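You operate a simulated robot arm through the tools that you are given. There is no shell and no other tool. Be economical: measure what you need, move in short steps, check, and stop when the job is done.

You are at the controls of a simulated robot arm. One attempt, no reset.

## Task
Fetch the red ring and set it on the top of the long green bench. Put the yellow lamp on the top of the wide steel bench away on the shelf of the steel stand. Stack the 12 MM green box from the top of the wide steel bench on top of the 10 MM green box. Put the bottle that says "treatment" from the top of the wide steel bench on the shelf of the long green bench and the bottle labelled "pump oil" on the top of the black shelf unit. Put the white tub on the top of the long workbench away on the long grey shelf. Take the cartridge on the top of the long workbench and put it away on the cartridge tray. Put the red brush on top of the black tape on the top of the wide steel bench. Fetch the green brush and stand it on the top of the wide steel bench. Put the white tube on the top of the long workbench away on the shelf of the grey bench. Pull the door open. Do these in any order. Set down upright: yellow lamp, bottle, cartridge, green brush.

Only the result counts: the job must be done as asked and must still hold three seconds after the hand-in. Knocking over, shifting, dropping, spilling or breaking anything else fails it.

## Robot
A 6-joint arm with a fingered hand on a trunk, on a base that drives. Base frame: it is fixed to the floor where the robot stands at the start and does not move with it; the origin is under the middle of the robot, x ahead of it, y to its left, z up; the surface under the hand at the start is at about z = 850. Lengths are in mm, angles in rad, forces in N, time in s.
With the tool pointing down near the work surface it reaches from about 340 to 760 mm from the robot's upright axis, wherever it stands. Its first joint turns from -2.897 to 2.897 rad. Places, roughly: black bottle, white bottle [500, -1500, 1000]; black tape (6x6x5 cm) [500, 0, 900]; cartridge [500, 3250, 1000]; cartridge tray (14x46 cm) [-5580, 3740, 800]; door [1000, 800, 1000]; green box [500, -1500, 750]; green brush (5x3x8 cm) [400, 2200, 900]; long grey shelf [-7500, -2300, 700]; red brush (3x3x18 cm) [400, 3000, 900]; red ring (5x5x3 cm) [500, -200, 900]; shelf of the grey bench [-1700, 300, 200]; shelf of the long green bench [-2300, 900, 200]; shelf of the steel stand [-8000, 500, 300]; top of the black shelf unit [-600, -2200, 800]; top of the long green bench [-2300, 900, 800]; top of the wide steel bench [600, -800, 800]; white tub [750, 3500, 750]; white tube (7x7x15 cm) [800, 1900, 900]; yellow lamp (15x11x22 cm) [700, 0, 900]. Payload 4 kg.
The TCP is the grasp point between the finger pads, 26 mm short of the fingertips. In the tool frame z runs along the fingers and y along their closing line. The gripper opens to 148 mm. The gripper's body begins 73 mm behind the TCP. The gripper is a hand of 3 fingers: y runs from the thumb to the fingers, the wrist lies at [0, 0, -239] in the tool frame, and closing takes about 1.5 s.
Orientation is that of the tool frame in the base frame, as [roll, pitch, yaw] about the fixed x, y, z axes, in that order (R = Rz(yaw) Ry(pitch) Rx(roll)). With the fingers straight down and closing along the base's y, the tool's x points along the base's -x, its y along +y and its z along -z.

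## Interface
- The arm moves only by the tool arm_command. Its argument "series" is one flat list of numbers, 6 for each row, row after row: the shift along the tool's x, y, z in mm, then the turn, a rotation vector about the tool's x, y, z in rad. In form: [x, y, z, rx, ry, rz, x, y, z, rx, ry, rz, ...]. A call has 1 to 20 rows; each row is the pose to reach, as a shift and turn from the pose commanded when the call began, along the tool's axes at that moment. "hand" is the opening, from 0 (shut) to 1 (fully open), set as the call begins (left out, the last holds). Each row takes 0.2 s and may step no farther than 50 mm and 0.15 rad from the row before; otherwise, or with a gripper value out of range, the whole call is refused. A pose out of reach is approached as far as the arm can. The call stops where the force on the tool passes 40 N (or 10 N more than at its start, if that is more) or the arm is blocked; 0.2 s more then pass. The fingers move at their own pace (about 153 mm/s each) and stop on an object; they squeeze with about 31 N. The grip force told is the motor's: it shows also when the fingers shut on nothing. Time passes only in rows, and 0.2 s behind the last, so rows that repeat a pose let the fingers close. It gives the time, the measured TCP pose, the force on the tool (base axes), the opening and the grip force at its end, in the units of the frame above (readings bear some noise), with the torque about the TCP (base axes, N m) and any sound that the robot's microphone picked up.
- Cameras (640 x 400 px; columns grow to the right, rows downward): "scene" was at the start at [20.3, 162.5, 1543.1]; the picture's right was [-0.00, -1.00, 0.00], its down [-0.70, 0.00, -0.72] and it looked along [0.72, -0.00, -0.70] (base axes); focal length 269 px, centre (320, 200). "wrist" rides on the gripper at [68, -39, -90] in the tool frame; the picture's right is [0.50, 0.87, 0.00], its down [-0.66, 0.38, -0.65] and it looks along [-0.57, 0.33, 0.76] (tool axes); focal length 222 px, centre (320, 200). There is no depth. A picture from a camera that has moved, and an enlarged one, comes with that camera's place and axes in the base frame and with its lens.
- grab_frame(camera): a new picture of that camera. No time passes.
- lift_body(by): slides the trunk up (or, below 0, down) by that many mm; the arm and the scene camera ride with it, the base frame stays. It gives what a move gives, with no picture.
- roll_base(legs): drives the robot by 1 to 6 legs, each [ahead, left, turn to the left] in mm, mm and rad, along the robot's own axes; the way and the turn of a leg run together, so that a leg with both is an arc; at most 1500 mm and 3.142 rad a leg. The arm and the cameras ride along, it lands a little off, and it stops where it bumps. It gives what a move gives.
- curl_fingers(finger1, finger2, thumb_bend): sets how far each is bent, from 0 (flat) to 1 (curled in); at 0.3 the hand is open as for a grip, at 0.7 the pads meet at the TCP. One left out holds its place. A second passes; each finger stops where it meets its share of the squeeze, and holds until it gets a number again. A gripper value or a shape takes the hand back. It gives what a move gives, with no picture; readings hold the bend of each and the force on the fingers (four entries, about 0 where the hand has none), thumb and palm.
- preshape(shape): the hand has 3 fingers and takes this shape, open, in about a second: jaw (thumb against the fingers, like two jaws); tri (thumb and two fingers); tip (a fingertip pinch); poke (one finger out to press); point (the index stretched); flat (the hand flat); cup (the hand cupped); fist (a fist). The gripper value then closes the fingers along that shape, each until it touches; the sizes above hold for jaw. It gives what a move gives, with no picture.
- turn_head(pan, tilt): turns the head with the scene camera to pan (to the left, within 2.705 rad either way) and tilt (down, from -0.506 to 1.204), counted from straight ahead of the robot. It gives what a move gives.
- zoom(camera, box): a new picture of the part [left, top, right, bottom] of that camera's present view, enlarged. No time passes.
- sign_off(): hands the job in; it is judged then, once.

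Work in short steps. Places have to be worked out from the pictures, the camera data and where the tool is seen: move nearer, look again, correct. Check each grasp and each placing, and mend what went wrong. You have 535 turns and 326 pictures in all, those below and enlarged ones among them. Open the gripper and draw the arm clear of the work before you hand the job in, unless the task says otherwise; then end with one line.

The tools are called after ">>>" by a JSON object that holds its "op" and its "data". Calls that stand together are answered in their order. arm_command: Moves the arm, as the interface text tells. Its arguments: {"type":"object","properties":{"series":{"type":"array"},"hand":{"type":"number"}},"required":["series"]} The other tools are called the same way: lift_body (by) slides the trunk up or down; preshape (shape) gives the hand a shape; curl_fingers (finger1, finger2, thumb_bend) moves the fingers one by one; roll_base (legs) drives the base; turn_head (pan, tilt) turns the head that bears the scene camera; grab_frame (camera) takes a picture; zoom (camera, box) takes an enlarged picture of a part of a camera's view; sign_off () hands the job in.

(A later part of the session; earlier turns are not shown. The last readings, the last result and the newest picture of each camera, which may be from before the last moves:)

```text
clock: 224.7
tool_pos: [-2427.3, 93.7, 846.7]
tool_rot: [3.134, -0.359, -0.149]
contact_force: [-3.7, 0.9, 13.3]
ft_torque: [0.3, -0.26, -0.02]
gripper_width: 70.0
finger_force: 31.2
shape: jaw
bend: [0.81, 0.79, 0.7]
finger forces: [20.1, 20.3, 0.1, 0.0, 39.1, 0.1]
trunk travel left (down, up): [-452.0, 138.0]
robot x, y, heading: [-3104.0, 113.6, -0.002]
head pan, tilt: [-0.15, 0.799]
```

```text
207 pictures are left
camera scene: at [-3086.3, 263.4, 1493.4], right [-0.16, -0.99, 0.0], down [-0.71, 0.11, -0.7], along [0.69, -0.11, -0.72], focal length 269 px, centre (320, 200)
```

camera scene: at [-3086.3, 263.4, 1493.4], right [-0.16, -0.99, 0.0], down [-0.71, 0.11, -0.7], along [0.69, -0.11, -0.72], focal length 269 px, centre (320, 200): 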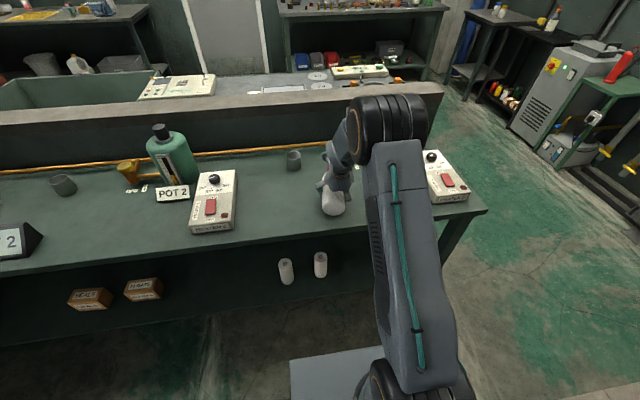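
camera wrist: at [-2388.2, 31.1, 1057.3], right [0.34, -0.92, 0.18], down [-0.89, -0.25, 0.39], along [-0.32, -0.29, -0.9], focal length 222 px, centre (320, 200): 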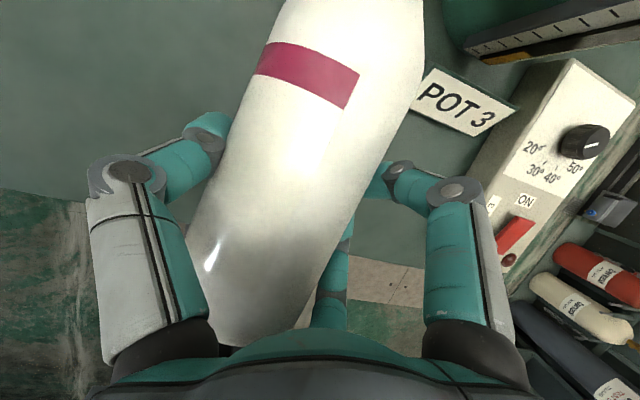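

Touching already (bench top ≈800). I ease 2 mm and release.

>>> {"op": "arm_command", "data": {"series": [1, 0, -3, 0, 0, 0, 1, 0, -3, 0, 0, 0]}}

>>> {"op": "arm_command", "data": {"series": [0, 0, 0, 0, 0, 0, 0, 0, 0, 0, 0, 0, 0, 0, 0, 0, 0, 0, 0, 0, 0, 0, 0, 0, 0, 0, 0, 0, 0, 0], "hand": 0.75}}

>>> {"op": "grab_frame", "data": {"camera": "wrist"}}

```text
clock: 225.3
tool_pos: [-2428.2, 95.3, 846.4]
tool_rot: [3.132, -0.352, -0.147]
contact_force: [1.7, 3.5, 4.7]
ft_torque: [0.23, -0.25, -0.05]
gripper_width: 69.7
finger_force: 30.9
shape: jaw
bend: [0.81, 0.79, 0.7]
finger forces: [19.6, 20.8, 0.0, 0.0, 40.8, 0.0]
trunk travel left (down, up): [-452.0, 138.0]
robot x, y, heading: [-3101.3, 107.7, -0.009]
head pan, tilt: [-0.15, 0.799]
```

```text
clock: 226.5
tool_pos: [-2428.8, 94.7, 847.2]
tool_rot: [3.132, -0.35, -0.149]
contact_force: [0.4, 0.3, -0.4]
ft_torque: [-0.02, 0.0, 0.02]
gripper_width: 110.8
finger_force: 0.0
shape: jaw
bend: [0.27, 0.26, 0.55]
finger forces: [0.1, 0.0, 0.1, 0.0, 0.0, 0.0]
trunk travel left (down, up): [-452.0, 138.0]
robot x, y, heading: [-3106.2, 112.1, -0.006]
head pan, tilt: [-0.15, 0.799]
```

```text
206 pictures are left
camera wrist: at [-2389.1, 129.4, 953.2], right [0.33, -0.93, 0.18], down [-0.89, -0.25, 0.39], along [-0.32, -0.29, -0.9], focal length 222 px, centre (320, 200)
```

wrist: 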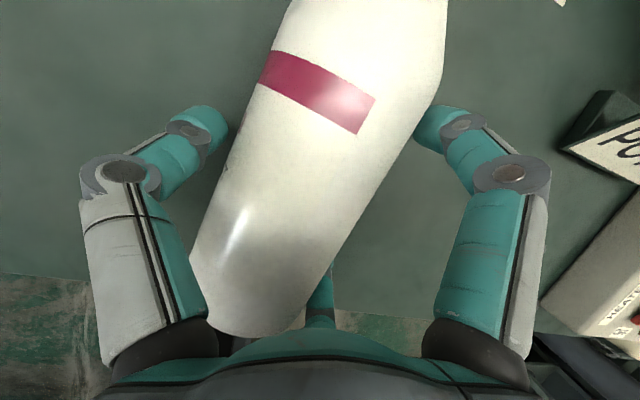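

Released, lying still. I rise 200 mm, then roll the hand back 180° (unflipped) over two calls and pitch to vertical.

>>> {"op": "arm_command", "data": {"series": [13, 0, -37, 0, 0, 0, 27, 0, -75, 0, 0, 0, 41, 0, -113, 0, 0, 0, 55, 0, -150, 0, 0, 0, 68, 0, -188, 0, 0, 0]}}

>>> {"op": "arm_command", "data": {"series": [0, 0, 0, 0, 0, -0.148, 0, 0, 0, 0, 0, -0.296, 0, 0, 0, 0, 0, -0.444, 0, 0, 0, 0, 0, -0.592, 0, 0, 0, 0, 0, -0.74, 0, 0, 0, 0, 0, -0.888, 0, 0, 0, 0, 0, -1.036, 0, 0, 0, 0, 0, -1.184, 0, 0, 0, 0, 0, -1.332, 0, 0, 0, 0, 0, -1.48, 0, 0, 0, 0, 0, -1.628, 0, 0, 0, 0, 0, -1.776, 0, 0, 0, 0, 0, -1.924, 0, 0, 0, 0, 0, -2.072, 0, 0, 0, 0, 0, -2.22, 0, 0, 0, 0, 0, -2.368, 0, 0, 0, 0, 0, -2.516, 0, 0, 0, 0, 0, -2.664, 0, 0, 0, 0, 0, -2.812, 0, 0, 0, 0, 0, -2.96]}}

>>> {"op": "arm_command", "data": {"series": [0, 0, 0, 0, 0, -0.09, 0, 0, 0, 0, 0, -0.182, 0, 0, 0, 0, 0, -0.182]}}

>>> {"op": "arm_command", "data": {"series": [0, 0, 0, 0, 0.12, 0, 0, 0, 0, 0, 0.24, 0, 0, 0, 0, 0, 0.349, 0, 0, 0, 0, 0, 0.349, 0]}}

>>> {"op": "grab_frame", "data": {"camera": "wrist"}}

>>> {"op": "grab_frame", "data": {"camera": "scene"}}

```text
clock: 227.7
tool_pos: [-2430.3, 97.5, 1047.0]
tool_rot: [3.134, -0.351, -0.147]
contact_force: [0.0, -0.1, 1.1]
ft_torque: [0.01, 0.04, 0.01]
gripper_width: 110.9
finger_force: 0.0
shape: jaw
bend: [0.27, 0.26, 0.55]
finger forces: [0.0, 0.0, 0.0, 0.0, 0.1, 0.1]
trunk travel left (down, up): [-452.0, 138.0]
robot x, y, heading: [-3100.6, 115.0, -0.008]
head pan, tilt: [-0.15, 0.799]
```

```text
clock: 231.9
tool_pos: [-2426.7, 96.9, 1047.5]
tool_rot: [3.084, 0.345, 2.804]
contact_force: [0.4, -0.3, 0.2]
ft_torque: [-0.02, 0.0, 0.02]
gripper_width: 111.0
finger_force: 0.1
shape: jaw
bend: [0.27, 0.26, 0.55]
finger forces: [0.0, 0.0, 0.0, 0.0, 0.1, 0.0]
trunk travel left (down, up): [-452.0, 138.0]
robot x, y, heading: [-3105.0, 111.1, -0.012]
head pan, tilt: [-0.15, 0.799]
```

```text
clock: 232.7
tool_pos: [-2428.1, 95.9, 1046.6]
tool_rot: [-3.133, 0.352, 2.995]
contact_force: [0.5, -0.1, 0.4]
ft_torque: [0.03, 0.0, -0.01]
gripper_width: 111.1
finger_force: 0.1
shape: jaw
bend: [0.27, 0.26, 0.55]
finger forces: [0.1, 0.0, 0.1, 0.0, 0.0, 0.0]
trunk travel left (down, up): [-452.0, 138.0]
robot x, y, heading: [-3107.1, 112.2, -0.011]
head pan, tilt: [-0.15, 0.799]
```

```text
clock: 233.7
tool_pos: [-2427.6, 96.4, 1046.7]
tool_rot: [-3.135, 0.0, 2.992]
contact_force: [0.0, 0.1, 0.7]
ft_torque: [-0.01, -0.01, 0.0]
gripper_width: 110.8
finger_force: 0.1
shape: jaw
bend: [0.27, 0.26, 0.55]
finger forces: [0.1, 0.1, 0.0, 0.0, 0.1, 0.1]
trunk travel left (down, up): [-452.0, 138.0]
robot x, y, heading: [-3104.6, 115.4, -0.004]
head pan, tilt: [-0.15, 0.799]
```

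```text
205 pictures are left
camera wrist: at [-2499.0, 68.1, 1135.4], right [-0.37, 0.93, -0.01], down [0.7, 0.28, 0.65], along [0.61, 0.23, -0.76], focal length 222 px, centre (320, 200)
```

wrist: 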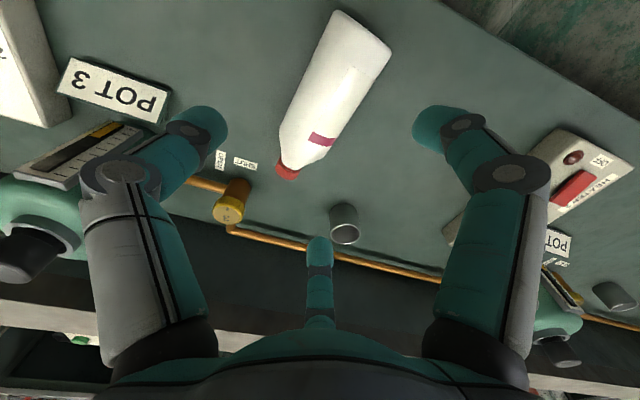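

```text
204 pictures are left
camera scene: at [-3084.5, 263.2, 1492.9], right [-0.16, -0.99, 0.0], down [-0.71, 0.11, -0.7], along [0.69, -0.11, -0.72], focal length 269 px, centre (320, 200)
```

scene: 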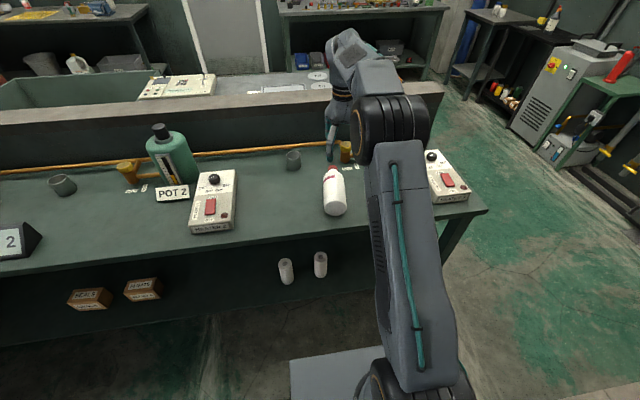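

Bottle lies clear under the hand. I zoom to measure it.

>>> {"op": "zoom", "data": {"camera": "wrist", "box": [180, 0, 500, 200]}}

```text
2.00 times, centred on (340, 100) of wrist
camera zoom: at [-2499.0, 68.1, 1135.4], right [-0.37, 0.93, -0.01], down [0.7, 0.28, 0.65], along [0.61, 0.23, -0.76], focal length 444 px, centre (280, 400)
```

zoom: 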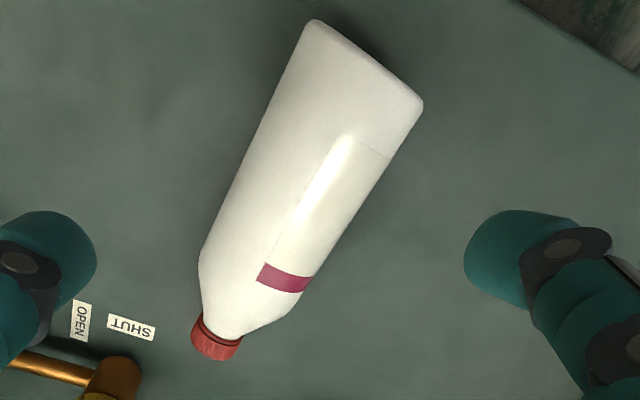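

Bottle: base (-2498,118), cap (-2294,93). I centre on (-2419,108) and descend to z≈843.

>>> {"op": "arm_command", "data": {"series": [-4, 6, 40, 0, 0, -0.014, -7, 13, 80, 0, 0, -0.028, -7, 13, 120, 0, 0, -0.028, -7, 13, 160, 0, 0, -0.028, -7, 13, 190, 0, 0, -0.028, -7, 13, 203, 0, 0, -0.028]}}

>>> {"op": "grab_frame", "data": {"camera": "wrist"}}

```text
clock: 235.1
tool_pos: [-2418.8, 106.6, 842.7]
tool_rot: [-3.135, 0.002, 3.019]
contact_force: [0.6, -1.1, 0.3]
ft_torque: [0.04, 0.02, 0.0]
gripper_width: 111.5
finger_force: 0.1
shape: jaw
bend: [0.26, 0.26, 0.55]
finger forces: [0.0, 0.1, 0.1, 0.1, 0.2, 0.0]
trunk travel left (down, up): [-452.0, 138.0]
robot x, y, heading: [-3097.7, 115.3, -0.005]
head pan, tilt: [-0.15, 0.799]
```

```text
202 pictures are left
camera wrist: at [-2489.8, 76.8, 932.7], right [-0.39, 0.92, -0.01], down [0.7, 0.3, 0.65], along [0.6, 0.25, -0.76], focal length 222 px, centre (320, 200)
```

wrist: 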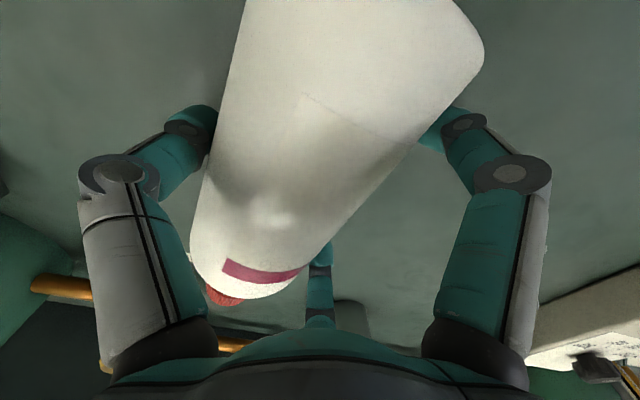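

No contact, centred. Close and lift.

>>> {"op": "arm_command", "data": {"series": [0, 0, 0, 0, 0, 0, 0, 0, 0, 0, 0, 0, 0, 0, 0, 0, 0, 0, 0, 0, 0, 0, 0, 0, 0, 0, 0, 0, 0, 0, 0, 0, 0, 0, 0, 0, 0, 0, 0, 0, 0, 0], "hand": 0}}

>>> {"op": "arm_command", "data": {"series": [0, 0, -15, 0, 0, 0, 0, 0, -30, 0, 0, 0, 0, 0, -50, 0, 0, 0, 0, 0, -80, 0, 0, 0, 0, 0, -110, 0, 0, 0, 0, 0, -110, 0, 0, 0]}}

>>> {"op": "grab_frame", "data": {"camera": "wrist"}}

>>> {"op": "zoom", "data": {"camera": "scene", "box": [250, 130, 410, 230]}}

```text
clock: 236.7
tool_pos: [-2418.3, 107.9, 844.0]
tool_rot: [-3.134, -0.001, 3.019]
contact_force: [0.8, -0.1, -9.6]
ft_torque: [0.18, 0.09, 0.02]
gripper_width: 68.8
finger_force: 30.6
shape: jaw
bend: [0.78, 0.79, 0.69]
finger forces: [20.8, 19.7, 0.1, 0.1, 39.8, 0.1]
trunk travel left (down, up): [-452.0, 138.0]
robot x, y, heading: [-3104.2, 112.4, -0.003]
head pan, tilt: [-0.15, 0.799]
```

```text
clock: 238.1
tool_pos: [-2420.7, 107.7, 952.6]
tool_rot: [-3.132, 0.0, 3.019]
contact_force: [-0.7, -0.2, -10.6]
ft_torque: [0.21, 0.08, -0.02]
gripper_width: 68.7
finger_force: 31.0
shape: jaw
bend: [0.78, 0.79, 0.69]
finger forces: [20.8, 19.7, 0.0, 0.0, 40.0, 0.1]
trunk travel left (down, up): [-452.0, 138.0]
robot x, y, heading: [-3105.7, 113.1, -0.007]
head pan, tilt: [-0.15, 0.799]
```

```text
201 pictures are left
camera wrist: at [-2491.0, 78.7, 1042.3], right [-0.39, 0.92, -0.01], down [0.7, 0.3, 0.65], along [0.6, 0.25, -0.76], focal length 222 px, centre (320, 200)
```

wrist: 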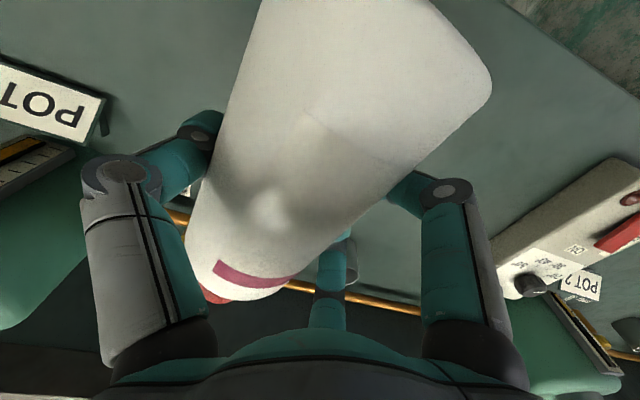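

```text
4.00 times, centred on (330, 180) of scene
camera zoom: at [-3084.0, 263.2, 1492.9], right [-0.16, -0.99, 0.0], down [-0.71, 0.11, -0.7], along [0.69, -0.11, -0.72], focal length 1076 px, centre (280, 280)
```

zoom: 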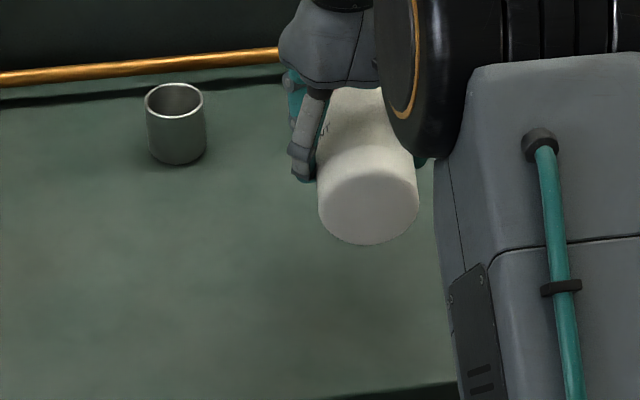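

Perfect symmetric grip. I back out, then pitch to horizontal.

>>> {"op": "arm_command", "data": {"series": [0, 0, -45, 0, 0, 0, 0, 0, -90, 0, 0, 0, 0, 0, -100, 0, 0, 0]}}

>>> {"op": "roll_base", "data": {"legs": [[-285, 0, 0]]}}

>>> {"op": "arm_command", "data": {"series": [20, 0, 0, 0, -0.143, 0, 40, 0, 0, 0, -0.286, 0, 60, 0, 0, 0, -0.428, 0, 60, 0, 0, 0, -0.571, 0, 60, 0, 0, 0, -0.714, 0, 60, 0, 0, 0, -0.857, 0, 60, 0, 0, 0, -1.0, 0, 60, 0, 0, 0, -1.142, 0, 60, 0, 0, 0, -1.285, 0, 60, 0, 0, 0, -1.428, 0, 60, 0, 0, 0, -1.571, 0, 60, 0, 0, 0, -1.571, 0]}}

>>> {"op": "grab_frame", "data": {"camera": "scene"}}

>>> {"op": "grab_frame", "data": {"camera": "wrist"}}

```text
clock: 238.9
tool_pos: [-2419.8, 107.3, 1052.6]
tool_rot: [-3.135, -0.001, 3.019]
contact_force: [-0.1, -0.3, -10.3]
ft_torque: [0.2, 0.1, -0.01]
gripper_width: 68.7
finger_force: 30.8
shape: jaw
bend: [0.78, 0.79, 0.69]
finger forces: [20.9, 19.7, 0.0, 0.0, 40.1, 0.0]
trunk travel left (down, up): [-452.0, 138.0]
robot x, y, heading: [-3103.4, 116.4, -0.01]
head pan, tilt: [-0.15, 0.799]
```

```text
clock: 240.9
tool_pos: [-2705.8, 109.9, 1052.5]
tool_rot: [-3.134, 0.003, 3.021]
contact_force: [-0.5, -0.4, -10.0]
ft_torque: [0.17, 0.04, 0.0]
gripper_width: 68.5
finger_force: 30.8
shape: jaw
bend: [0.78, 0.79, 0.69]
finger forces: [20.9, 19.6, 0.0, 0.0, 40.0, 0.1]
trunk travel left (down, up): [-452.0, 138.0]
robot x, y, heading: [-3390.7, 115.3, -0.006]
head pan, tilt: [-0.15, 0.799]
```

```text
clock: 243.5
tool_pos: [-2762.1, 203.1, 1114.3]
tool_rot: [-2.925, 1.525, -3.104]
contact_force: [-0.8, 1.3, -10.3]
ft_torque: [0.2, -0.04, -0.05]
gripper_width: 67.3
finger_force: 31.2
shape: jaw
bend: [0.79, 0.8, 0.71]
finger forces: [21.5, 20.2, 0.0, 0.1, 41.5, 0.1]
out of reach, approached as far as the arm can: row 6, 7, 8, 9, 10, 11, 12
trunk travel left (down, up): [-452.0, 138.0]
robot x, y, heading: [-3387.3, 113.2, -0.011]
head pan, tilt: [-0.15, 0.799]
```

```text
199 pictures are left
camera scene: at [-3370.1, 265.6, 1492.8], right [-0.15, -0.99, 0.0], down [-0.71, 0.11, -0.7], along [0.69, -0.11, -0.72], focal length 269 px, centre (320, 200)
```

scene: 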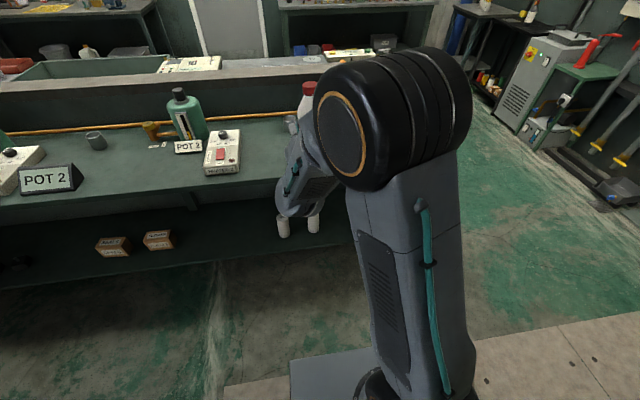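

```text
198 pictures are left
camera wrist: at [-2860.3, 180.6, 1049.8], right [0.13, 0.85, -0.51], down [-0.54, 0.49, 0.68], along [0.83, 0.19, 0.53], focal length 222 px, centre (320, 200)
```

wrist: 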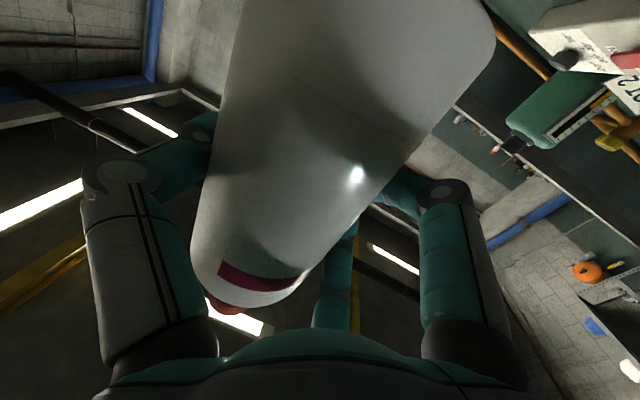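

Orientation is nearly horizontal though position drifted. I send a null row to see where it settles.

>>> {"op": "arm_command", "data": {"series": [0, 0, 0, 0, 0, 0]}}

>>> {"op": "zoom", "data": {"camera": "scene", "box": [230, 60, 390, 160]}}

```text
clock: 243.9
tool_pos: [-2761.6, 201.7, 1114.4]
tool_rot: [-2.939, 1.523, -3.123]
contact_force: [0.1, 0.1, -11.1]
ft_torque: [0.17, 0.0, -0.01]
gripper_width: 66.7
finger_force: 30.6
shape: jaw
bend: [0.79, 0.8, 0.71]
finger forces: [21.4, 20.2, 0.0, 0.0, 41.5, 0.1]
trunk travel left (down, up): [-452.0, 138.0]
robot x, y, heading: [-3394.1, 117.2, -0.004]
head pan, tilt: [-0.15, 0.799]
```

```text
4.00 times, centred on (310, 110) of scene
camera zoom: at [-3370.3, 265.2, 1492.9], right [-0.15, -0.99, 0.0], down [-0.71, 0.11, -0.7], along [0.69, -0.11, -0.72], focal length 1076 px, centre (360, 560)
```

zoom: 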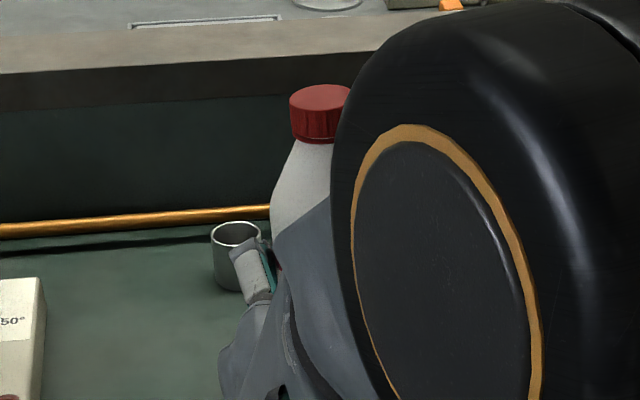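

Bottle is upright and held. I lower the trunk fully and drive right 240 so the bottle is clear of the paper rolls.

>>> {"op": "lift_body", "data": {"by": -450}}

>>> {"op": "roll_base", "data": {"legs": [[0, -230, 0]]}}

>>> {"op": "turn_head", "data": {"pan": -0.15, "tilt": 0.5}}

>>> {"op": "grab_frame", "data": {"camera": "scene"}}

```text
refused: -450 is not a number from -400 to 400
```

```text
clock: 245.7
tool_pos: [-2764.3, -33.6, 1114.1]
tool_rot: [-2.944, 1.523, -3.128]
contact_force: [-0.4, 0.6, -9.2]
ft_torque: [0.22, -0.03, 0.02]
gripper_width: 67.0
finger_force: 31.1
shape: jaw
bend: [0.79, 0.8, 0.71]
finger forces: [21.4, 20.1, 0.0, 0.1, 41.4, 0.0]
trunk travel left (down, up): [-452.0, 138.0]
robot x, y, heading: [-3390.9, -120.8, -0.009]
head pan, tilt: [-0.15, 0.799]
```

```text
clock: 246.5
tool_pos: [-2763.1, -32.1, 1113.3]
tool_rot: [-2.94, 1.521, -3.122]
contact_force: [0.3, 0.7, -9.8]
ft_torque: [0.22, -0.02, -0.01]
gripper_width: 66.9
finger_force: 30.8
shape: jaw
bend: [0.79, 0.8, 0.71]
finger forces: [21.3, 20.2, 0.0, 0.0, 41.6, 0.1]
trunk travel left (down, up): [-452.0, 138.0]
robot x, y, heading: [-3393.1, -119.4, -0.008]
head pan, tilt: [-0.15, 0.499]
```

```text
196 pictures are left
camera scene: at [-3361.3, 28.7, 1518.8], right [-0.16, -0.99, 0.0], down [-0.47, 0.07, -0.88], along [0.87, -0.14, -0.48], focal length 269 px, centre (320, 200)
```

scene: 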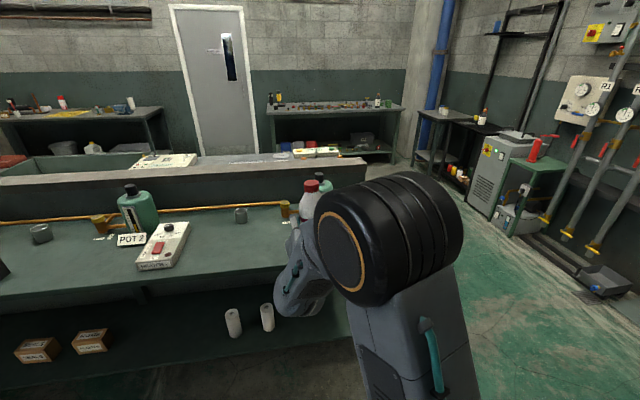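

Lower the trunk in two steps.

>>> {"op": "lift_body", "data": {"by": -400}}

>>> {"op": "lift_body", "data": {"by": -50}}

>>> {"op": "arm_command", "data": {"series": [38, 0, 0, 0, -0.02, 0, 76, 0, 0, 0, -0.045, 0, 114, 0, 0, 0, -0.045, 0, 152, 0, 0, 0, -0.045, 0, 190, 0, 0, 0, -0.045, 0]}}

>>> {"op": "grab_frame", "data": {"camera": "scene"}}

```text
clock: 250.3
tool_pos: [-2762.9, -32.9, 713.9]
tool_rot: [-2.942, 1.524, -3.123]
contact_force: [0.4, 0.1, -9.9]
ft_torque: [0.18, -0.02, 0.02]
gripper_width: 67.0
finger_force: 31.9
shape: jaw
bend: [0.79, 0.8, 0.71]
finger forces: [21.5, 20.2, 0.0, 0.0, 41.6, 0.0]
trunk travel left (down, up): [-52.0, 538.0]
robot x, y, heading: [-3390.5, -119.3, -0.006]
head pan, tilt: [-0.15, 0.499]
```

```text
clock: 251.2
tool_pos: [-2763.5, -33.2, 663.6]
tool_rot: [-2.942, 1.522, -3.125]
contact_force: [-0.4, -0.2, -10.1]
ft_torque: [0.21, -0.01, 0.02]
gripper_width: 67.3
finger_force: 31.0
shape: jaw
bend: [0.79, 0.8, 0.71]
finger forces: [21.4, 20.2, 0.1, 0.0, 41.6, 0.0]
trunk travel left (down, up): [-2.0, 588.0]
robot x, y, heading: [-3391.7, -120.5, -0.007]
head pan, tilt: [-0.15, 0.499]
```

```text
clock: 252.4
tool_pos: [-2774.9, 35.1, 500.0]
tool_rot: [-2.841, 1.538, -3.075]
contact_force: [0.1, 0.1, -9.8]
ft_torque: [0.2, 0.04, -0.03]
gripper_width: 67.3
finger_force: 30.6
shape: jaw
bend: [0.79, 0.8, 0.71]
finger forces: [21.4, 20.3, 0.0, 0.1, 41.7, 0.0]
out of reach, approached as far as the arm can: row 1, 2, 3, 4, 5
trunk travel left (down, up): [-2.0, 588.0]
robot x, y, heading: [-3393.4, -120.6, -0.008]
head pan, tilt: [-0.15, 0.499]
```

```text
195 pictures are left
camera scene: at [-3361.8, 28.5, 1068.9], right [-0.16, -0.99, 0.0], down [-0.47, 0.07, -0.88], along [0.87, -0.14, -0.48], focal length 269 px, centre (320, 200)
```

scene: 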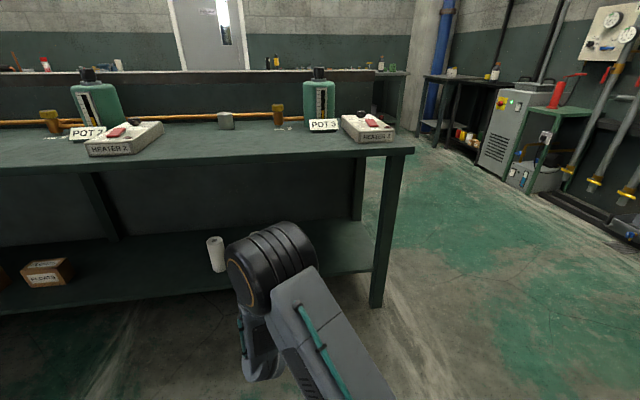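

It's hitting a joint limit with this heading/side. I bring the hand back up a bit, to the robot's right and turn its heading left (like the earlier working pose).

>>> {"op": "arm_command", "data": {"series": [-10, -35, 5, -0.05, 0, 0, -20, -70, 10, -0.1, 0, 0, -20, -105, 15, -0.15, 0, 0, -20, -140, 20, -0.2, 0, 0, -20, -175, 20, -0.25, 0, 0, -20, -205, 20, -0.3, 0, 0]}}

>>> {"op": "grab_frame", "data": {"camera": "scene"}}

```text
clock: 253.8
tool_pos: [-2871.7, 14.7, 648.0]
tool_rot: [-3.071, 1.464, -3.105]
contact_force: [-0.4, 0.0, -11.4]
ft_torque: [0.16, -0.03, -0.01]
gripper_width: 67.0
finger_force: 31.0
shape: jaw
bend: [0.79, 0.81, 0.72]
finger forces: [24.0, 21.6, 0.1, 0.0, 42.6, 0.1]
out of reach, approached as far as the arm can: row 1, 2, 3, 4, 5, 6
trunk travel left (down, up): [-2.0, 588.0]
robot x, y, heading: [-3389.4, -123.2, -0.008]
head pan, tilt: [-0.15, 0.499]
```

```text
194 pictures are left
camera scene: at [-3361.4, 28.8, 1068.7], right [-0.16, -0.99, 0.0], down [-0.47, 0.07, -0.88], along [0.87, -0.14, -0.48], focal length 269 px, centre (320, 200)
```

scene: 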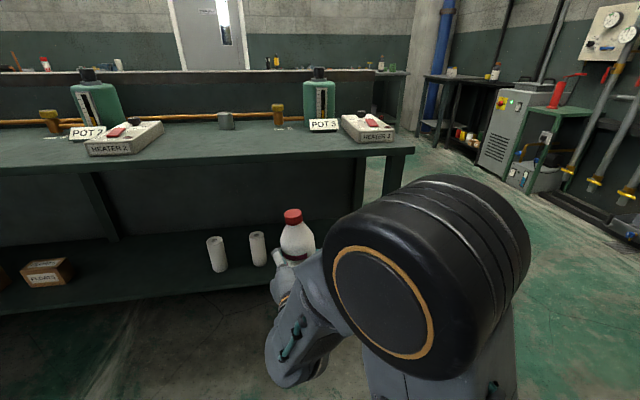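

I think the wrist must pass its singularity with the heading turned slightly left of the arm plane. I pitch back down first.

>>> {"op": "arm_command", "data": {"series": [0, 0, 0, 0, 0.14, 0, 0, 0, 0, 0, 0.28, 0, 0, 0, 0, 0, 0.42, 0, 0, 0, 0, 0, 0.56, 0, 0, 0, 0, 0, 0.7, 0, 0, 0, 0, 0, 0.84, 0, 0, 0, 0, 0, 0.98, 0, 0, 0, 0, 0, 1.12, 0, 0, 0, 0, 0, 1.26, 0, 0, 0, 0, 0, 1.4, 0, 0, 0, 0, 0, 1.45, 0]}}

>>> {"op": "grab_frame", "data": {"camera": "scene"}}

```text
clock: 256.2
tool_pos: [-2875.0, 20.4, 651.8]
tool_rot: [-3.135, 0.018, 3.109]
contact_force: [-0.2, -0.3, -9.6]
ft_torque: [0.19, 0.02, 0.0]
gripper_width: 66.8
finger_force: 31.2
shape: jaw
bend: [0.79, 0.8, 0.72]
finger forces: [23.3, 21.4, 0.0, 0.0, 42.0, 0.1]
trunk travel left (down, up): [-2.0, 588.0]
robot x, y, heading: [-3390.6, -120.6, -0.007]
head pan, tilt: [-0.15, 0.499]
```

```text
193 pictures are left
camera scene: at [-3361.8, 28.7, 1068.8], right [-0.16, -0.99, 0.0], down [-0.47, 0.07, -0.88], along [0.87, -0.14, -0.48], focal length 269 px, centre (320, 200)
```

scene: 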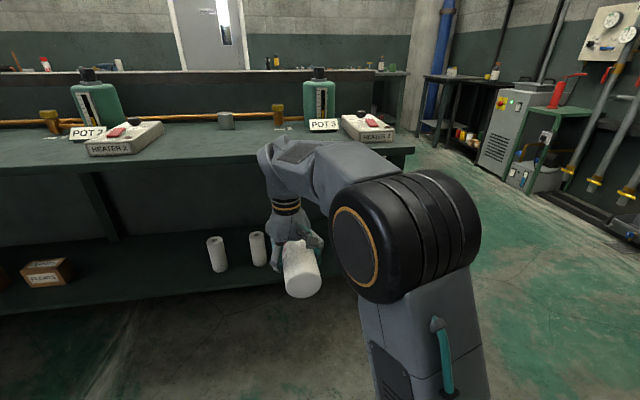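

Back in the normal down pose. I move to the earlier working start (≈645 ahead, slightly right, z≈480) with heading +0.25.

>>> {"op": "arm_command", "data": {"series": [-20, -22, 25, 0, 0, -0.04, -40, -45, 50, 0, 0, -0.08, -60, -67, 75, 0, 0, -0.12, -80, -90, 100, 0, 0, -0.16, -100, -112, 125, 0, 0, -0.2, -120, -135, 150, 0, 0, -0.24, -134, -157, 170, 0, 0, -0.28, -134, -157, 170, 0, 0, -0.28]}}

>>> {"op": "arm_command", "data": {"series": [0, 0, 0, 0, -0.13, 0, 0, 0, 0, 0, -0.262, 0, 0, 0, 0, 0, -0.262, 0]}}

>>> {"op": "arm_command", "data": {"series": [0, 0, 0, 0, -0.12, 0, -5, 0, -15, 0, -0.24, 0, -10, 0, -30, 0, -0.36, 0, -15, 0, -45, 0, -0.48, 0, -20, 0, -60, 0, -0.6, 0, -20, 0, -75, 0, -0.72, 0, -20, 0, -75, 0, -0.84, 0, -20, 0, -75, 0, -0.96, 0, -20, 0, -75, 0, -1.08, 0, -20, 0, -75, 0, -1.2, 0, -20, 0, -75, 0, -1.309, 0, -20, 0, -75, 0, -1.309, 0]}}

>>> {"op": "grab_frame", "data": {"camera": "scene"}}

```text
clock: 258.0
tool_pos: [-2743.2, -140.5, 485.5]
tool_rot: [-3.132, 0.014, -2.895]
contact_force: [0.3, -0.4, -11.1]
ft_torque: [0.18, 0.08, 0.01]
gripper_width: 66.8
finger_force: 30.6
shape: jaw
bend: [0.79, 0.8, 0.72]
finger forces: [23.6, 22.0, 0.0, 0.0, 42.4, 0.1]
trunk travel left (down, up): [-2.0, 588.0]
robot x, y, heading: [-3393.6, -117.9, -0.006]
head pan, tilt: [-0.15, 0.499]
```

```text
clock: 258.8
tool_pos: [-2742.6, -140.9, 485.1]
tool_rot: [-3.131, 0.277, -2.896]
contact_force: [0.2, 0.7, -9.4]
ft_torque: [0.15, 0.06, 0.02]
gripper_width: 66.9
finger_force: 31.1
shape: jaw
bend: [0.79, 0.8, 0.72]
finger forces: [24.0, 21.9, 0.0, 0.1, 42.4, 0.1]
trunk travel left (down, up): [-2.0, 588.0]
robot x, y, heading: [-3387.4, -119.8, -0.009]
head pan, tilt: [-0.15, 0.499]
```

```text
clock: 261.4
tool_pos: [-2720.4, -130.9, 576.9]
tool_rot: [-3.125, 0.786, -2.892]
contact_force: [-0.1, -0.6, -10.6]
ft_torque: [0.18, 0.09, -0.05]
gripper_width: 66.8
finger_force: 31.1
shape: jaw
bend: [0.79, 0.8, 0.72]
finger forces: [23.8, 22.6, 0.0, 0.0, 42.3, 0.0]
out of reach, approached as far as the arm can: row 4, 5, 6, 7, 8, 9, 10, 11, 12
trunk travel left (down, up): [-2.0, 588.0]
robot x, y, heading: [-3389.7, -120.3, -0.005]
head pan, tilt: [-0.15, 0.499]
```

```text
192 pictures are left
camera scene: at [-3361.5, 28.5, 1068.8], right [-0.16, -0.99, 0.0], down [-0.47, 0.07, -0.88], along [0.87, -0.14, -0.48], focal length 269 px, centre (320, 200)
```

scene: 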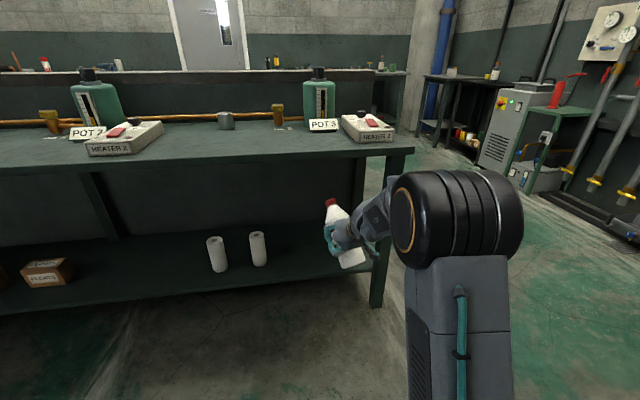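

Stuck again, so the wrist is probably wound the other way. I lower pitch a little, turn heading to −0.25 and try crossing on the other side.

>>> {"op": "arm_command", "data": {"series": [0, 0, 0, 0, 0.14, 0, 0, 0, 0, 0, 0.28, 0, 0, 0, 0, 0, 0.42, 0, 0, 0, 0, 0, 0.5, 0, 0, 0, 0, 0, 0.5, 0]}}

>>> {"op": "arm_command", "data": {"series": [0, 15, 0, 0.035, 0, 0.136, 0, 30, 0, 0.07, 0, 0.272, 0, 45, 0, 0.105, 0, 0.408, 0, 60, 0, 0.13, 0, 0.5, 0, 75, 0, 0.13, 0, 0.5]}}

>>> {"op": "arm_command", "data": {"series": [0, 0, 0, 0, -0.12, 0, 0, 0, 0, 0, -0.24, 0, 0, 0, 0, 0, -0.36, 0, 0, 0, 0, 0, -0.48, 0, 0, 0, 0, 0, -0.6, 0, 0, 0, 0, 0, -0.72, 0, 0, 0, 0, 0, -0.84, 0, 0, 0, 0, 0, -0.96, 0, 0, 0, 0, 0, -1.08, 0, 0, 0, 0, 0, -1.2, 0, 0, 0, 0, 0, -1.29, 0, 0, 0, 0, 0, -1.29, 0]}}

>>> {"op": "grab_frame", "data": {"camera": "scene"}}

```text
clock: 262.6
tool_pos: [-2720.0, -132.9, 578.1]
tool_rot: [-3.13, 0.284, -2.9]
contact_force: [0.3, 0.7, -10.0]
ft_torque: [0.13, 0.12, 0.01]
gripper_width: 66.5
finger_force: 30.7
shape: jaw
bend: [0.79, 0.8, 0.72]
finger forces: [23.9, 23.0, 0.0, 0.0, 42.9, 0.1]
trunk travel left (down, up): [-2.0, 588.0]
robot x, y, heading: [-3392.6, -119.3, -0.007]
head pan, tilt: [-0.15, 0.499]
```

```text
clock: 263.8
tool_pos: [-2737.6, -58.6, 576.8]
tool_rot: [3.139, 0.286, 2.859]
contact_force: [-0.2, 0.0, -9.2]
ft_torque: [0.17, -0.02, 0.01]
gripper_width: 66.7
finger_force: 30.6
shape: jaw
bend: [0.79, 0.8, 0.72]
finger forces: [24.1, 23.0, 0.1, 0.1, 43.0, 0.1]
trunk travel left (down, up): [-2.0, 588.0]
robot x, y, heading: [-3391.4, -120.6, -0.001]
head pan, tilt: [-0.15, 0.499]
```

```text
clock: 266.4
tool_pos: [-2735.2, -35.8, 591.1]
tool_rot: [2.535, 1.563, 2.235]
contact_force: [-0.2, -0.1, -9.5]
ft_torque: [0.17, -0.05, -0.01]
gripper_width: 66.9
finger_force: 31.6
shape: jaw
bend: [0.79, 0.81, 0.72]
finger forces: [24.4, 23.0, 0.0, 0.1, 42.4, 0.0]
out of reach, approached as far as the arm can: row 10, 11, 12
trunk travel left (down, up): [-2.0, 588.0]
robot x, y, heading: [-3394.4, -119.6, -0.004]
head pan, tilt: [-0.15, 0.499]
```

```text
191 pictures are left
camera scene: at [-3361.5, 28.6, 1068.8], right [-0.16, -0.99, 0.0], down [-0.47, 0.07, -0.88], along [0.87, -0.14, -0.48], focal length 269 px, centre (320, 200)
```

scene: 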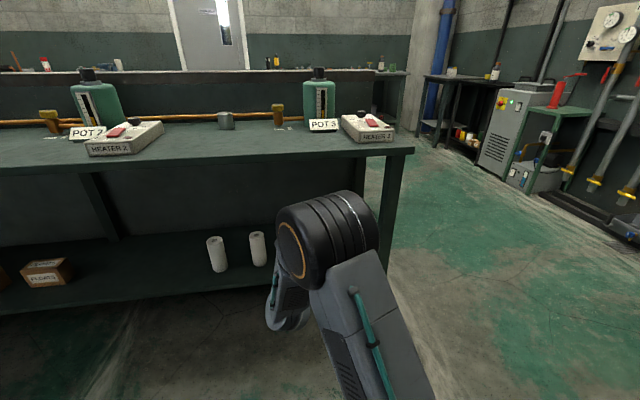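

Horizontal now with heading −0.30. I try lowering with this heading kept.

>>> {"op": "arm_command", "data": {"series": [35, 0, 0, 0, 0, 0, 70, 0, 0, 0, 0, 0, 105, 0, 0, 0, 0, 0, 140, 0, 0, 0, 0, 0, 170, 0, 0, 0, 0, 0]}}

>>> {"op": "grab_frame", "data": {"camera": "wrist"}}

>>> {"op": "grab_frame", "data": {"camera": "scene"}}

```text
clock: 267.6
tool_pos: [-2730.3, 14.1, 433.4]
tool_rot: [2.856, 1.555, 2.535]
contact_force: [0.4, -0.3, -8.8]
ft_torque: [0.21, -0.01, 0.01]
gripper_width: 66.7
finger_force: 31.0
shape: jaw
bend: [0.79, 0.81, 0.72]
finger forces: [24.8, 23.9, 0.1, 0.0, 42.5, 0.1]
out of reach, approached as far as the arm can: row 1, 2, 3, 4, 5
trunk travel left (down, up): [-2.0, 588.0]
robot x, y, heading: [-3391.1, -123.9, -0.008]
head pan, tilt: [-0.15, 0.499]
```

```text
190 pictures are left
camera wrist: at [-2828.1, 6.2, 365.5], right [0.27, 0.83, -0.5], down [-0.49, 0.56, 0.67], along [0.83, 0.07, 0.56], focal length 222 px, centre (320, 200)
```

wrist: 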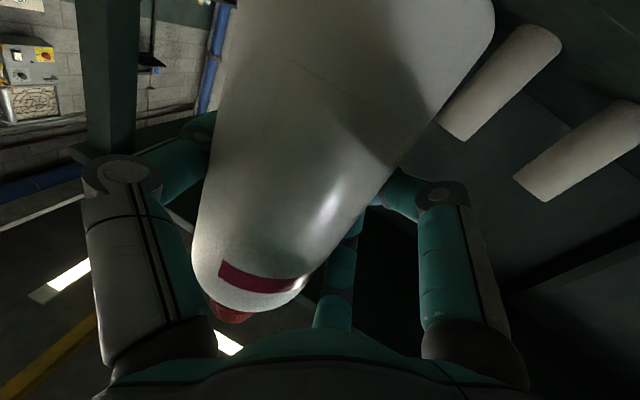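

```text
189 pictures are left
camera scene: at [-3361.8, 28.6, 1068.9], right [-0.16, -0.99, 0.0], down [-0.47, 0.07, -0.88], along [0.87, -0.14, -0.48], focal length 269 px, centre (320, 200)
```

scene: 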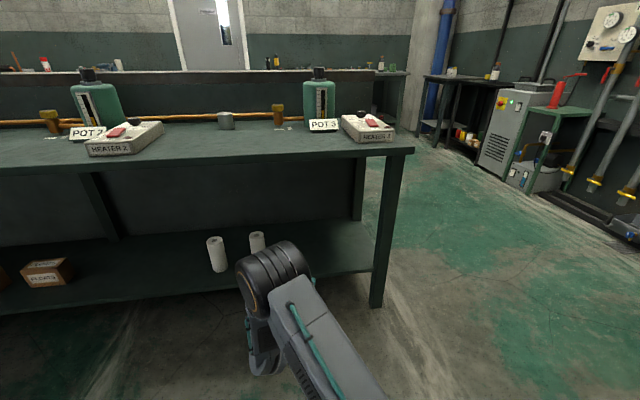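

It lowered with some sideways drift, bottle upright. I lower 65 more, allowing heading a bit more negative.

>>> {"op": "arm_command", "data": {"series": [15, 0, 0, 0.05, 0, 0, 32, 0, 0, 0.1, 0, 0, 50, 0, 0, 0.12, 0, 0, 65, 0, 0, 0.14, 0, 0]}}

>>> {"op": "zoom", "data": {"camera": "scene", "box": [190, 220, 350, 320]}}

>>> {"op": "grab_frame", "data": {"camera": "wrist"}}

```text
clock: 268.6
tool_pos: [-2727.8, 13.9, 367.7]
tool_rot: [0.74, 1.564, 0.321]
contact_force: [0.0, 0.3, -9.2]
ft_torque: [0.17, -0.06, 0.01]
gripper_width: 66.8
finger_force: 31.1
shape: jaw
bend: [0.79, 0.81, 0.72]
finger forces: [25.0, 23.8, 0.0, 0.1, 42.6, 0.0]
trunk travel left (down, up): [-2.0, 588.0]
robot x, y, heading: [-3389.5, -118.6, -0.007]
head pan, tilt: [-0.15, 0.499]
```

```text
4.00 times, centred on (270, 270) of scene
camera zoom: at [-3361.6, 28.7, 1068.9], right [-0.16, -0.99, 0.0], down [-0.47, 0.07, -0.88], along [0.87, -0.14, -0.48], focal length 1076 px, centre (520, -80)
```

zoom: 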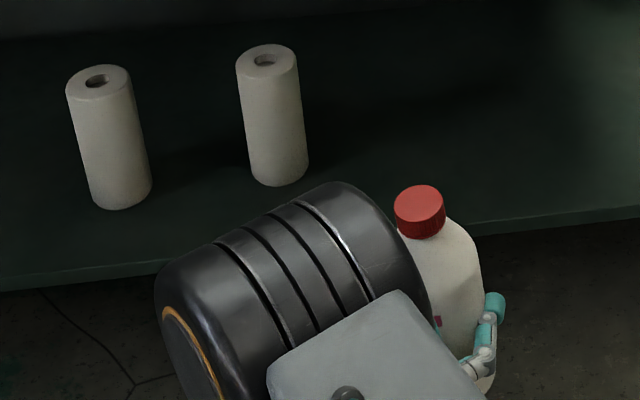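

```text
187 pictures are left
camera wrist: at [-2825.8, 14.4, 297.9], right [0.36, 0.79, -0.5], down [-0.45, 0.61, 0.65], along [0.82, -0.01, 0.57], focal length 222 px, centre (320, 200)
```

wrist: 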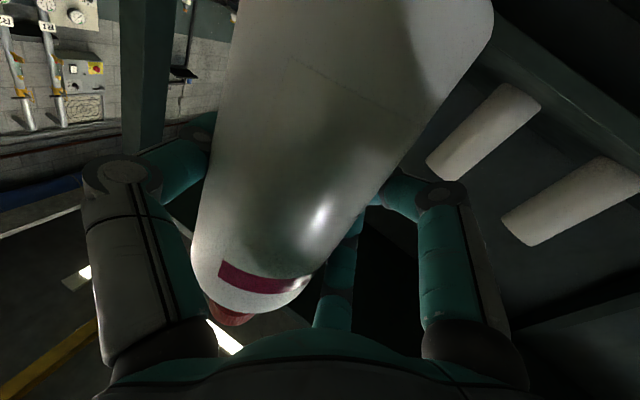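

The bottle leans ≈0.18 left in the hand; I roll the tool +0.18 to correct.

>>> {"op": "arm_command", "data": {"series": [0, 0, 0, 0, 0, 0.09, 0, 0, 0, 0, 0, 0.18, 0, 0, 0, 0, 0, 0.18]}}

>>> {"op": "zoom", "data": {"camera": "scene", "box": [190, 220, 350, 320]}}

```text
clock: 269.4
tool_pos: [-2728.4, 12.4, 367.4]
tool_rot: [1.539, 1.383, 1.119]
contact_force: [0.2, -0.7, -10.0]
ft_torque: [0.13, -0.11, -0.01]
gripper_width: 66.8
finger_force: 31.0
shape: jaw
bend: [0.79, 0.81, 0.72]
finger forces: [24.6, 23.3, 0.0, 0.0, 43.3, 0.0]
trunk travel left (down, up): [-2.0, 588.0]
robot x, y, heading: [-3390.6, -119.8, -0.006]
head pan, tilt: [-0.15, 0.499]
```

```text
4.00 times, centred on (270, 270) of scene
camera zoom: at [-3361.5, 28.7, 1068.8], right [-0.16, -0.99, 0.0], down [-0.47, 0.07, -0.88], along [0.87, -0.14, -0.48], focal length 1076 px, centre (520, -80)
```

zoom: 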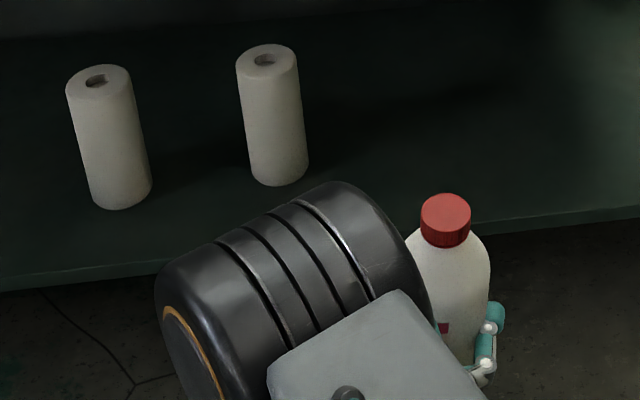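

Upright now. I shift right 90 for clearance to the rolls, then drive in 200 and check.

>>> {"op": "roll_base", "data": {"legs": [[0, -90, 0], [190, 0, 0]]}}

>>> {"op": "grab_frame", "data": {"camera": "scene"}}

>>> {"op": "grab_frame", "data": {"camera": "wrist"}}

```text
clock: 271.7
tool_pos: [-2540.1, -79.7, 367.4]
tool_rot: [1.539, 1.385, 1.122]
contact_force: [0.2, 0.5, -10.7]
ft_torque: [0.15, -0.07, 0.0]
gripper_width: 66.6
finger_force: 31.4
shape: jaw
bend: [0.79, 0.81, 0.72]
finger forces: [24.8, 23.3, 0.0, 0.1, 43.4, 0.0]
trunk travel left (down, up): [-2.0, 588.0]
robot x, y, heading: [-3203.2, -208.1, -0.007]
head pan, tilt: [-0.15, 0.499]
```

```text
185 pictures are left
camera scene: at [-3171.7, -63.0, 1068.8], right [-0.16, -0.99, 0.0], down [-0.47, 0.08, -0.88], along [0.87, -0.14, -0.48], focal length 269 px, centre (320, 200)
```

scene: 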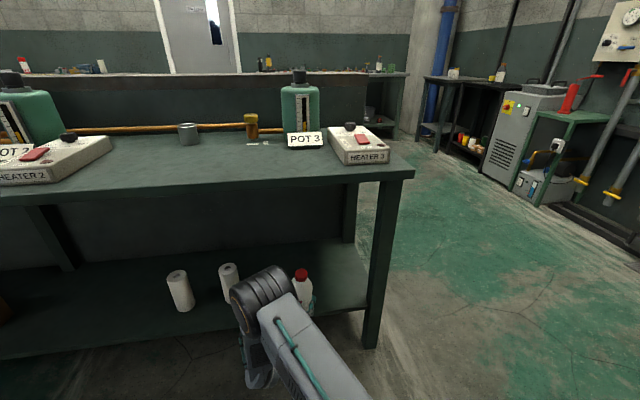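

```text
184 pictures are left
camera wrist: at [-2631.1, -66.8, 292.1], right [0.39, 0.86, -0.33], down [-0.5, 0.5, 0.71], along [0.78, -0.11, 0.62], focal length 222 px, centre (320, 200)
```

wrist: 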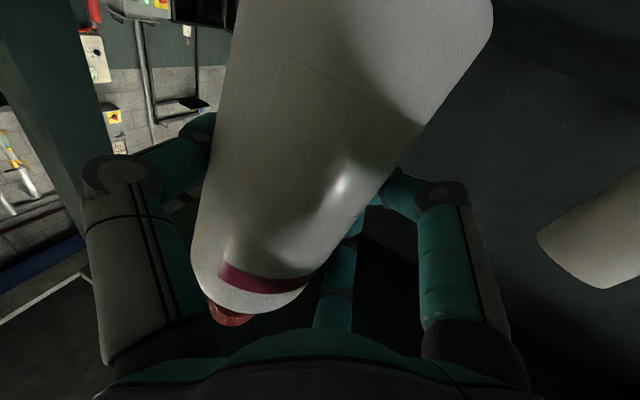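

Clear. I drive 65 more so the bottle stands just inside the edge while the camera stays outside it.

>>> {"op": "roll_base", "data": {"legs": [[68, 0, 0]]}}

>>> {"op": "zoom", "data": {"camera": "scene", "box": [220, 220, 380, 320]}}

```text
clock: 272.7
tool_pos: [-2471.3, -79.9, 366.9]
tool_rot: [1.54, 1.386, 1.12]
contact_force: [0.9, 0.3, -10.1]
ft_torque: [0.22, -0.08, 0.01]
gripper_width: 67.0
finger_force: 31.3
shape: jaw
bend: [0.79, 0.81, 0.72]
finger forces: [24.8, 23.5, 0.0, 0.1, 43.4, 0.0]
trunk travel left (down, up): [-2.0, 588.0]
robot x, y, heading: [-3133.7, -213.5, -0.007]
head pan, tilt: [-0.15, 0.499]
```

```text
4.00 times, centred on (300, 270) of scene
camera zoom: at [-3103.3, -63.5, 1068.8], right [-0.16, -0.99, 0.0], down [-0.47, 0.08, -0.88], along [0.87, -0.14, -0.48], focal length 1076 px, centre (400, -80)
```

zoom: 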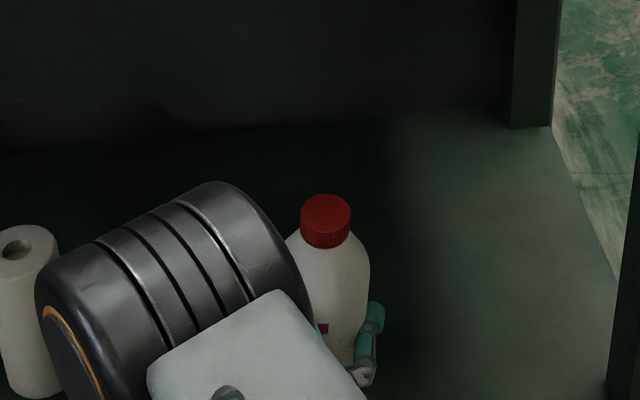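

I lower 35 mm and then step to contact.

>>> {"op": "arm_command", "data": {"series": [12, -2, 0, 0, 0, 0, 24, -4, 0, 0, 0, 0, 34, -6, 0, 0, 0, 0, 34, -6, 0, 0, 0, 0]}}

>>> {"op": "arm_command", "data": {"series": [4, -1, 0, 0, 0, 0, 4, -1, 0, 0, 0, 0]}}

>>> {"op": "arm_command", "data": {"series": [4, -1, 0, 0, 0, 0, 4, -1, 0, 0, 0, 0]}}

```text
clock: 273.7
tool_pos: [-2470.3, -81.4, 333.0]
tool_rot: [1.538, 1.386, 1.117]
contact_force: [-0.8, -0.7, -5.7]
ft_torque: [-0.02, -0.02, -0.01]
gripper_width: 66.8
finger_force: 30.2
shape: jaw
bend: [0.79, 0.81, 0.72]
finger forces: [24.7, 23.7, 0.1, 0.0, 43.7, 0.0]
trunk travel left (down, up): [-2.0, 588.0]
robot x, y, heading: [-3135.0, -210.5, -0.007]
head pan, tilt: [-0.15, 0.499]
```

```text
clock: 274.3
tool_pos: [-2470.2, -80.9, 331.8]
tool_rot: [1.518, 1.383, 1.098]
contact_force: [4.8, -3.9, 18.3]
ft_torque: [-0.94, 0.19, 0.18]
gripper_width: 66.6
finger_force: 30.9
shape: jaw
bend: [0.79, 0.81, 0.72]
finger forces: [25.9, 24.2, 0.1, 0.1, 43.5, 0.0]
trunk travel left (down, up): [-2.0, 588.0]
robot x, y, heading: [-3131.2, -214.5, -0.01]
head pan, tilt: [-0.15, 0.499]
```

```text
clock: 274.8
tool_pos: [-2470.2, -82.7, 331.4]
tool_rot: [1.485, 1.377, 1.06]
contact_force: [2.2, -5.0, 22.1]
ft_torque: [-1.33, 0.35, 0.15]
gripper_width: 66.6
finger_force: 30.9
shape: jaw
bend: [0.79, 0.81, 0.72]
finger forces: [26.0, 24.0, 0.0, 0.0, 44.1, 0.0]
trunk travel left (down, up): [-2.0, 588.0]
robot x, y, heading: [-3133.8, -213.9, -0.014]
head pan, tilt: [-0.15, 0.499]
stopped in row 2: the force on the tool passed its limit at 41 N (the readings are from after the stop); the commanded pose is now the measured one
```

Contact torque shows the −y edge of the base touching first, i.e. slightly over-rolled. I lift 6 mm, roll back 0.07 and retry.

>>> {"op": "arm_command", "data": {"series": [-4, 1, 0, 0, 0, 0, -9, 1, 0, 0, 0, 0, -9, 1, 0, 0, 0, -0.07, -9, 1, 0, 0, 0, -0.07]}}

>>> {"op": "zoom", "data": {"camera": "scene", "box": [220, 220, 380, 320]}}

```text
clock: 275.8
tool_pos: [-2470.1, -82.2, 335.8]
tool_rot: [1.487, 1.451, 1.064]
contact_force: [0.0, -0.1, -10.2]
ft_torque: [0.11, -0.05, 0.01]
gripper_width: 66.5
finger_force: 31.4
shape: jaw
bend: [0.79, 0.81, 0.72]
finger forces: [26.7, 23.6, 0.1, 0.0, 43.2, 0.0]
trunk travel left (down, up): [-2.0, 588.0]
robot x, y, heading: [-3133.6, -213.6, -0.005]
head pan, tilt: [-0.15, 0.499]
```

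```text
4.00 times, centred on (300, 270) of scene
camera zoom: at [-3103.2, -63.6, 1068.7], right [-0.16, -0.99, 0.0], down [-0.47, 0.08, -0.88], along [0.87, -0.14, -0.48], focal length 1076 px, centre (400, -80)
```

zoom: 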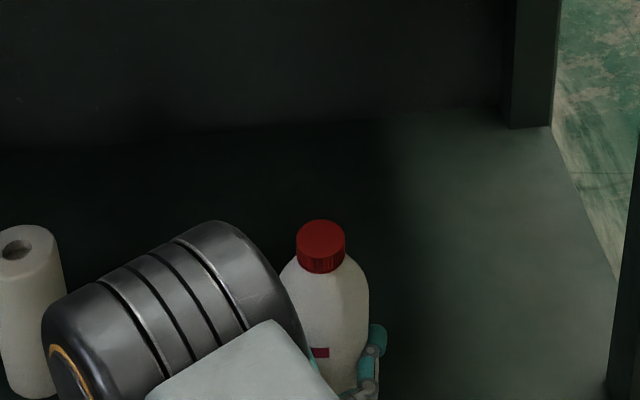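

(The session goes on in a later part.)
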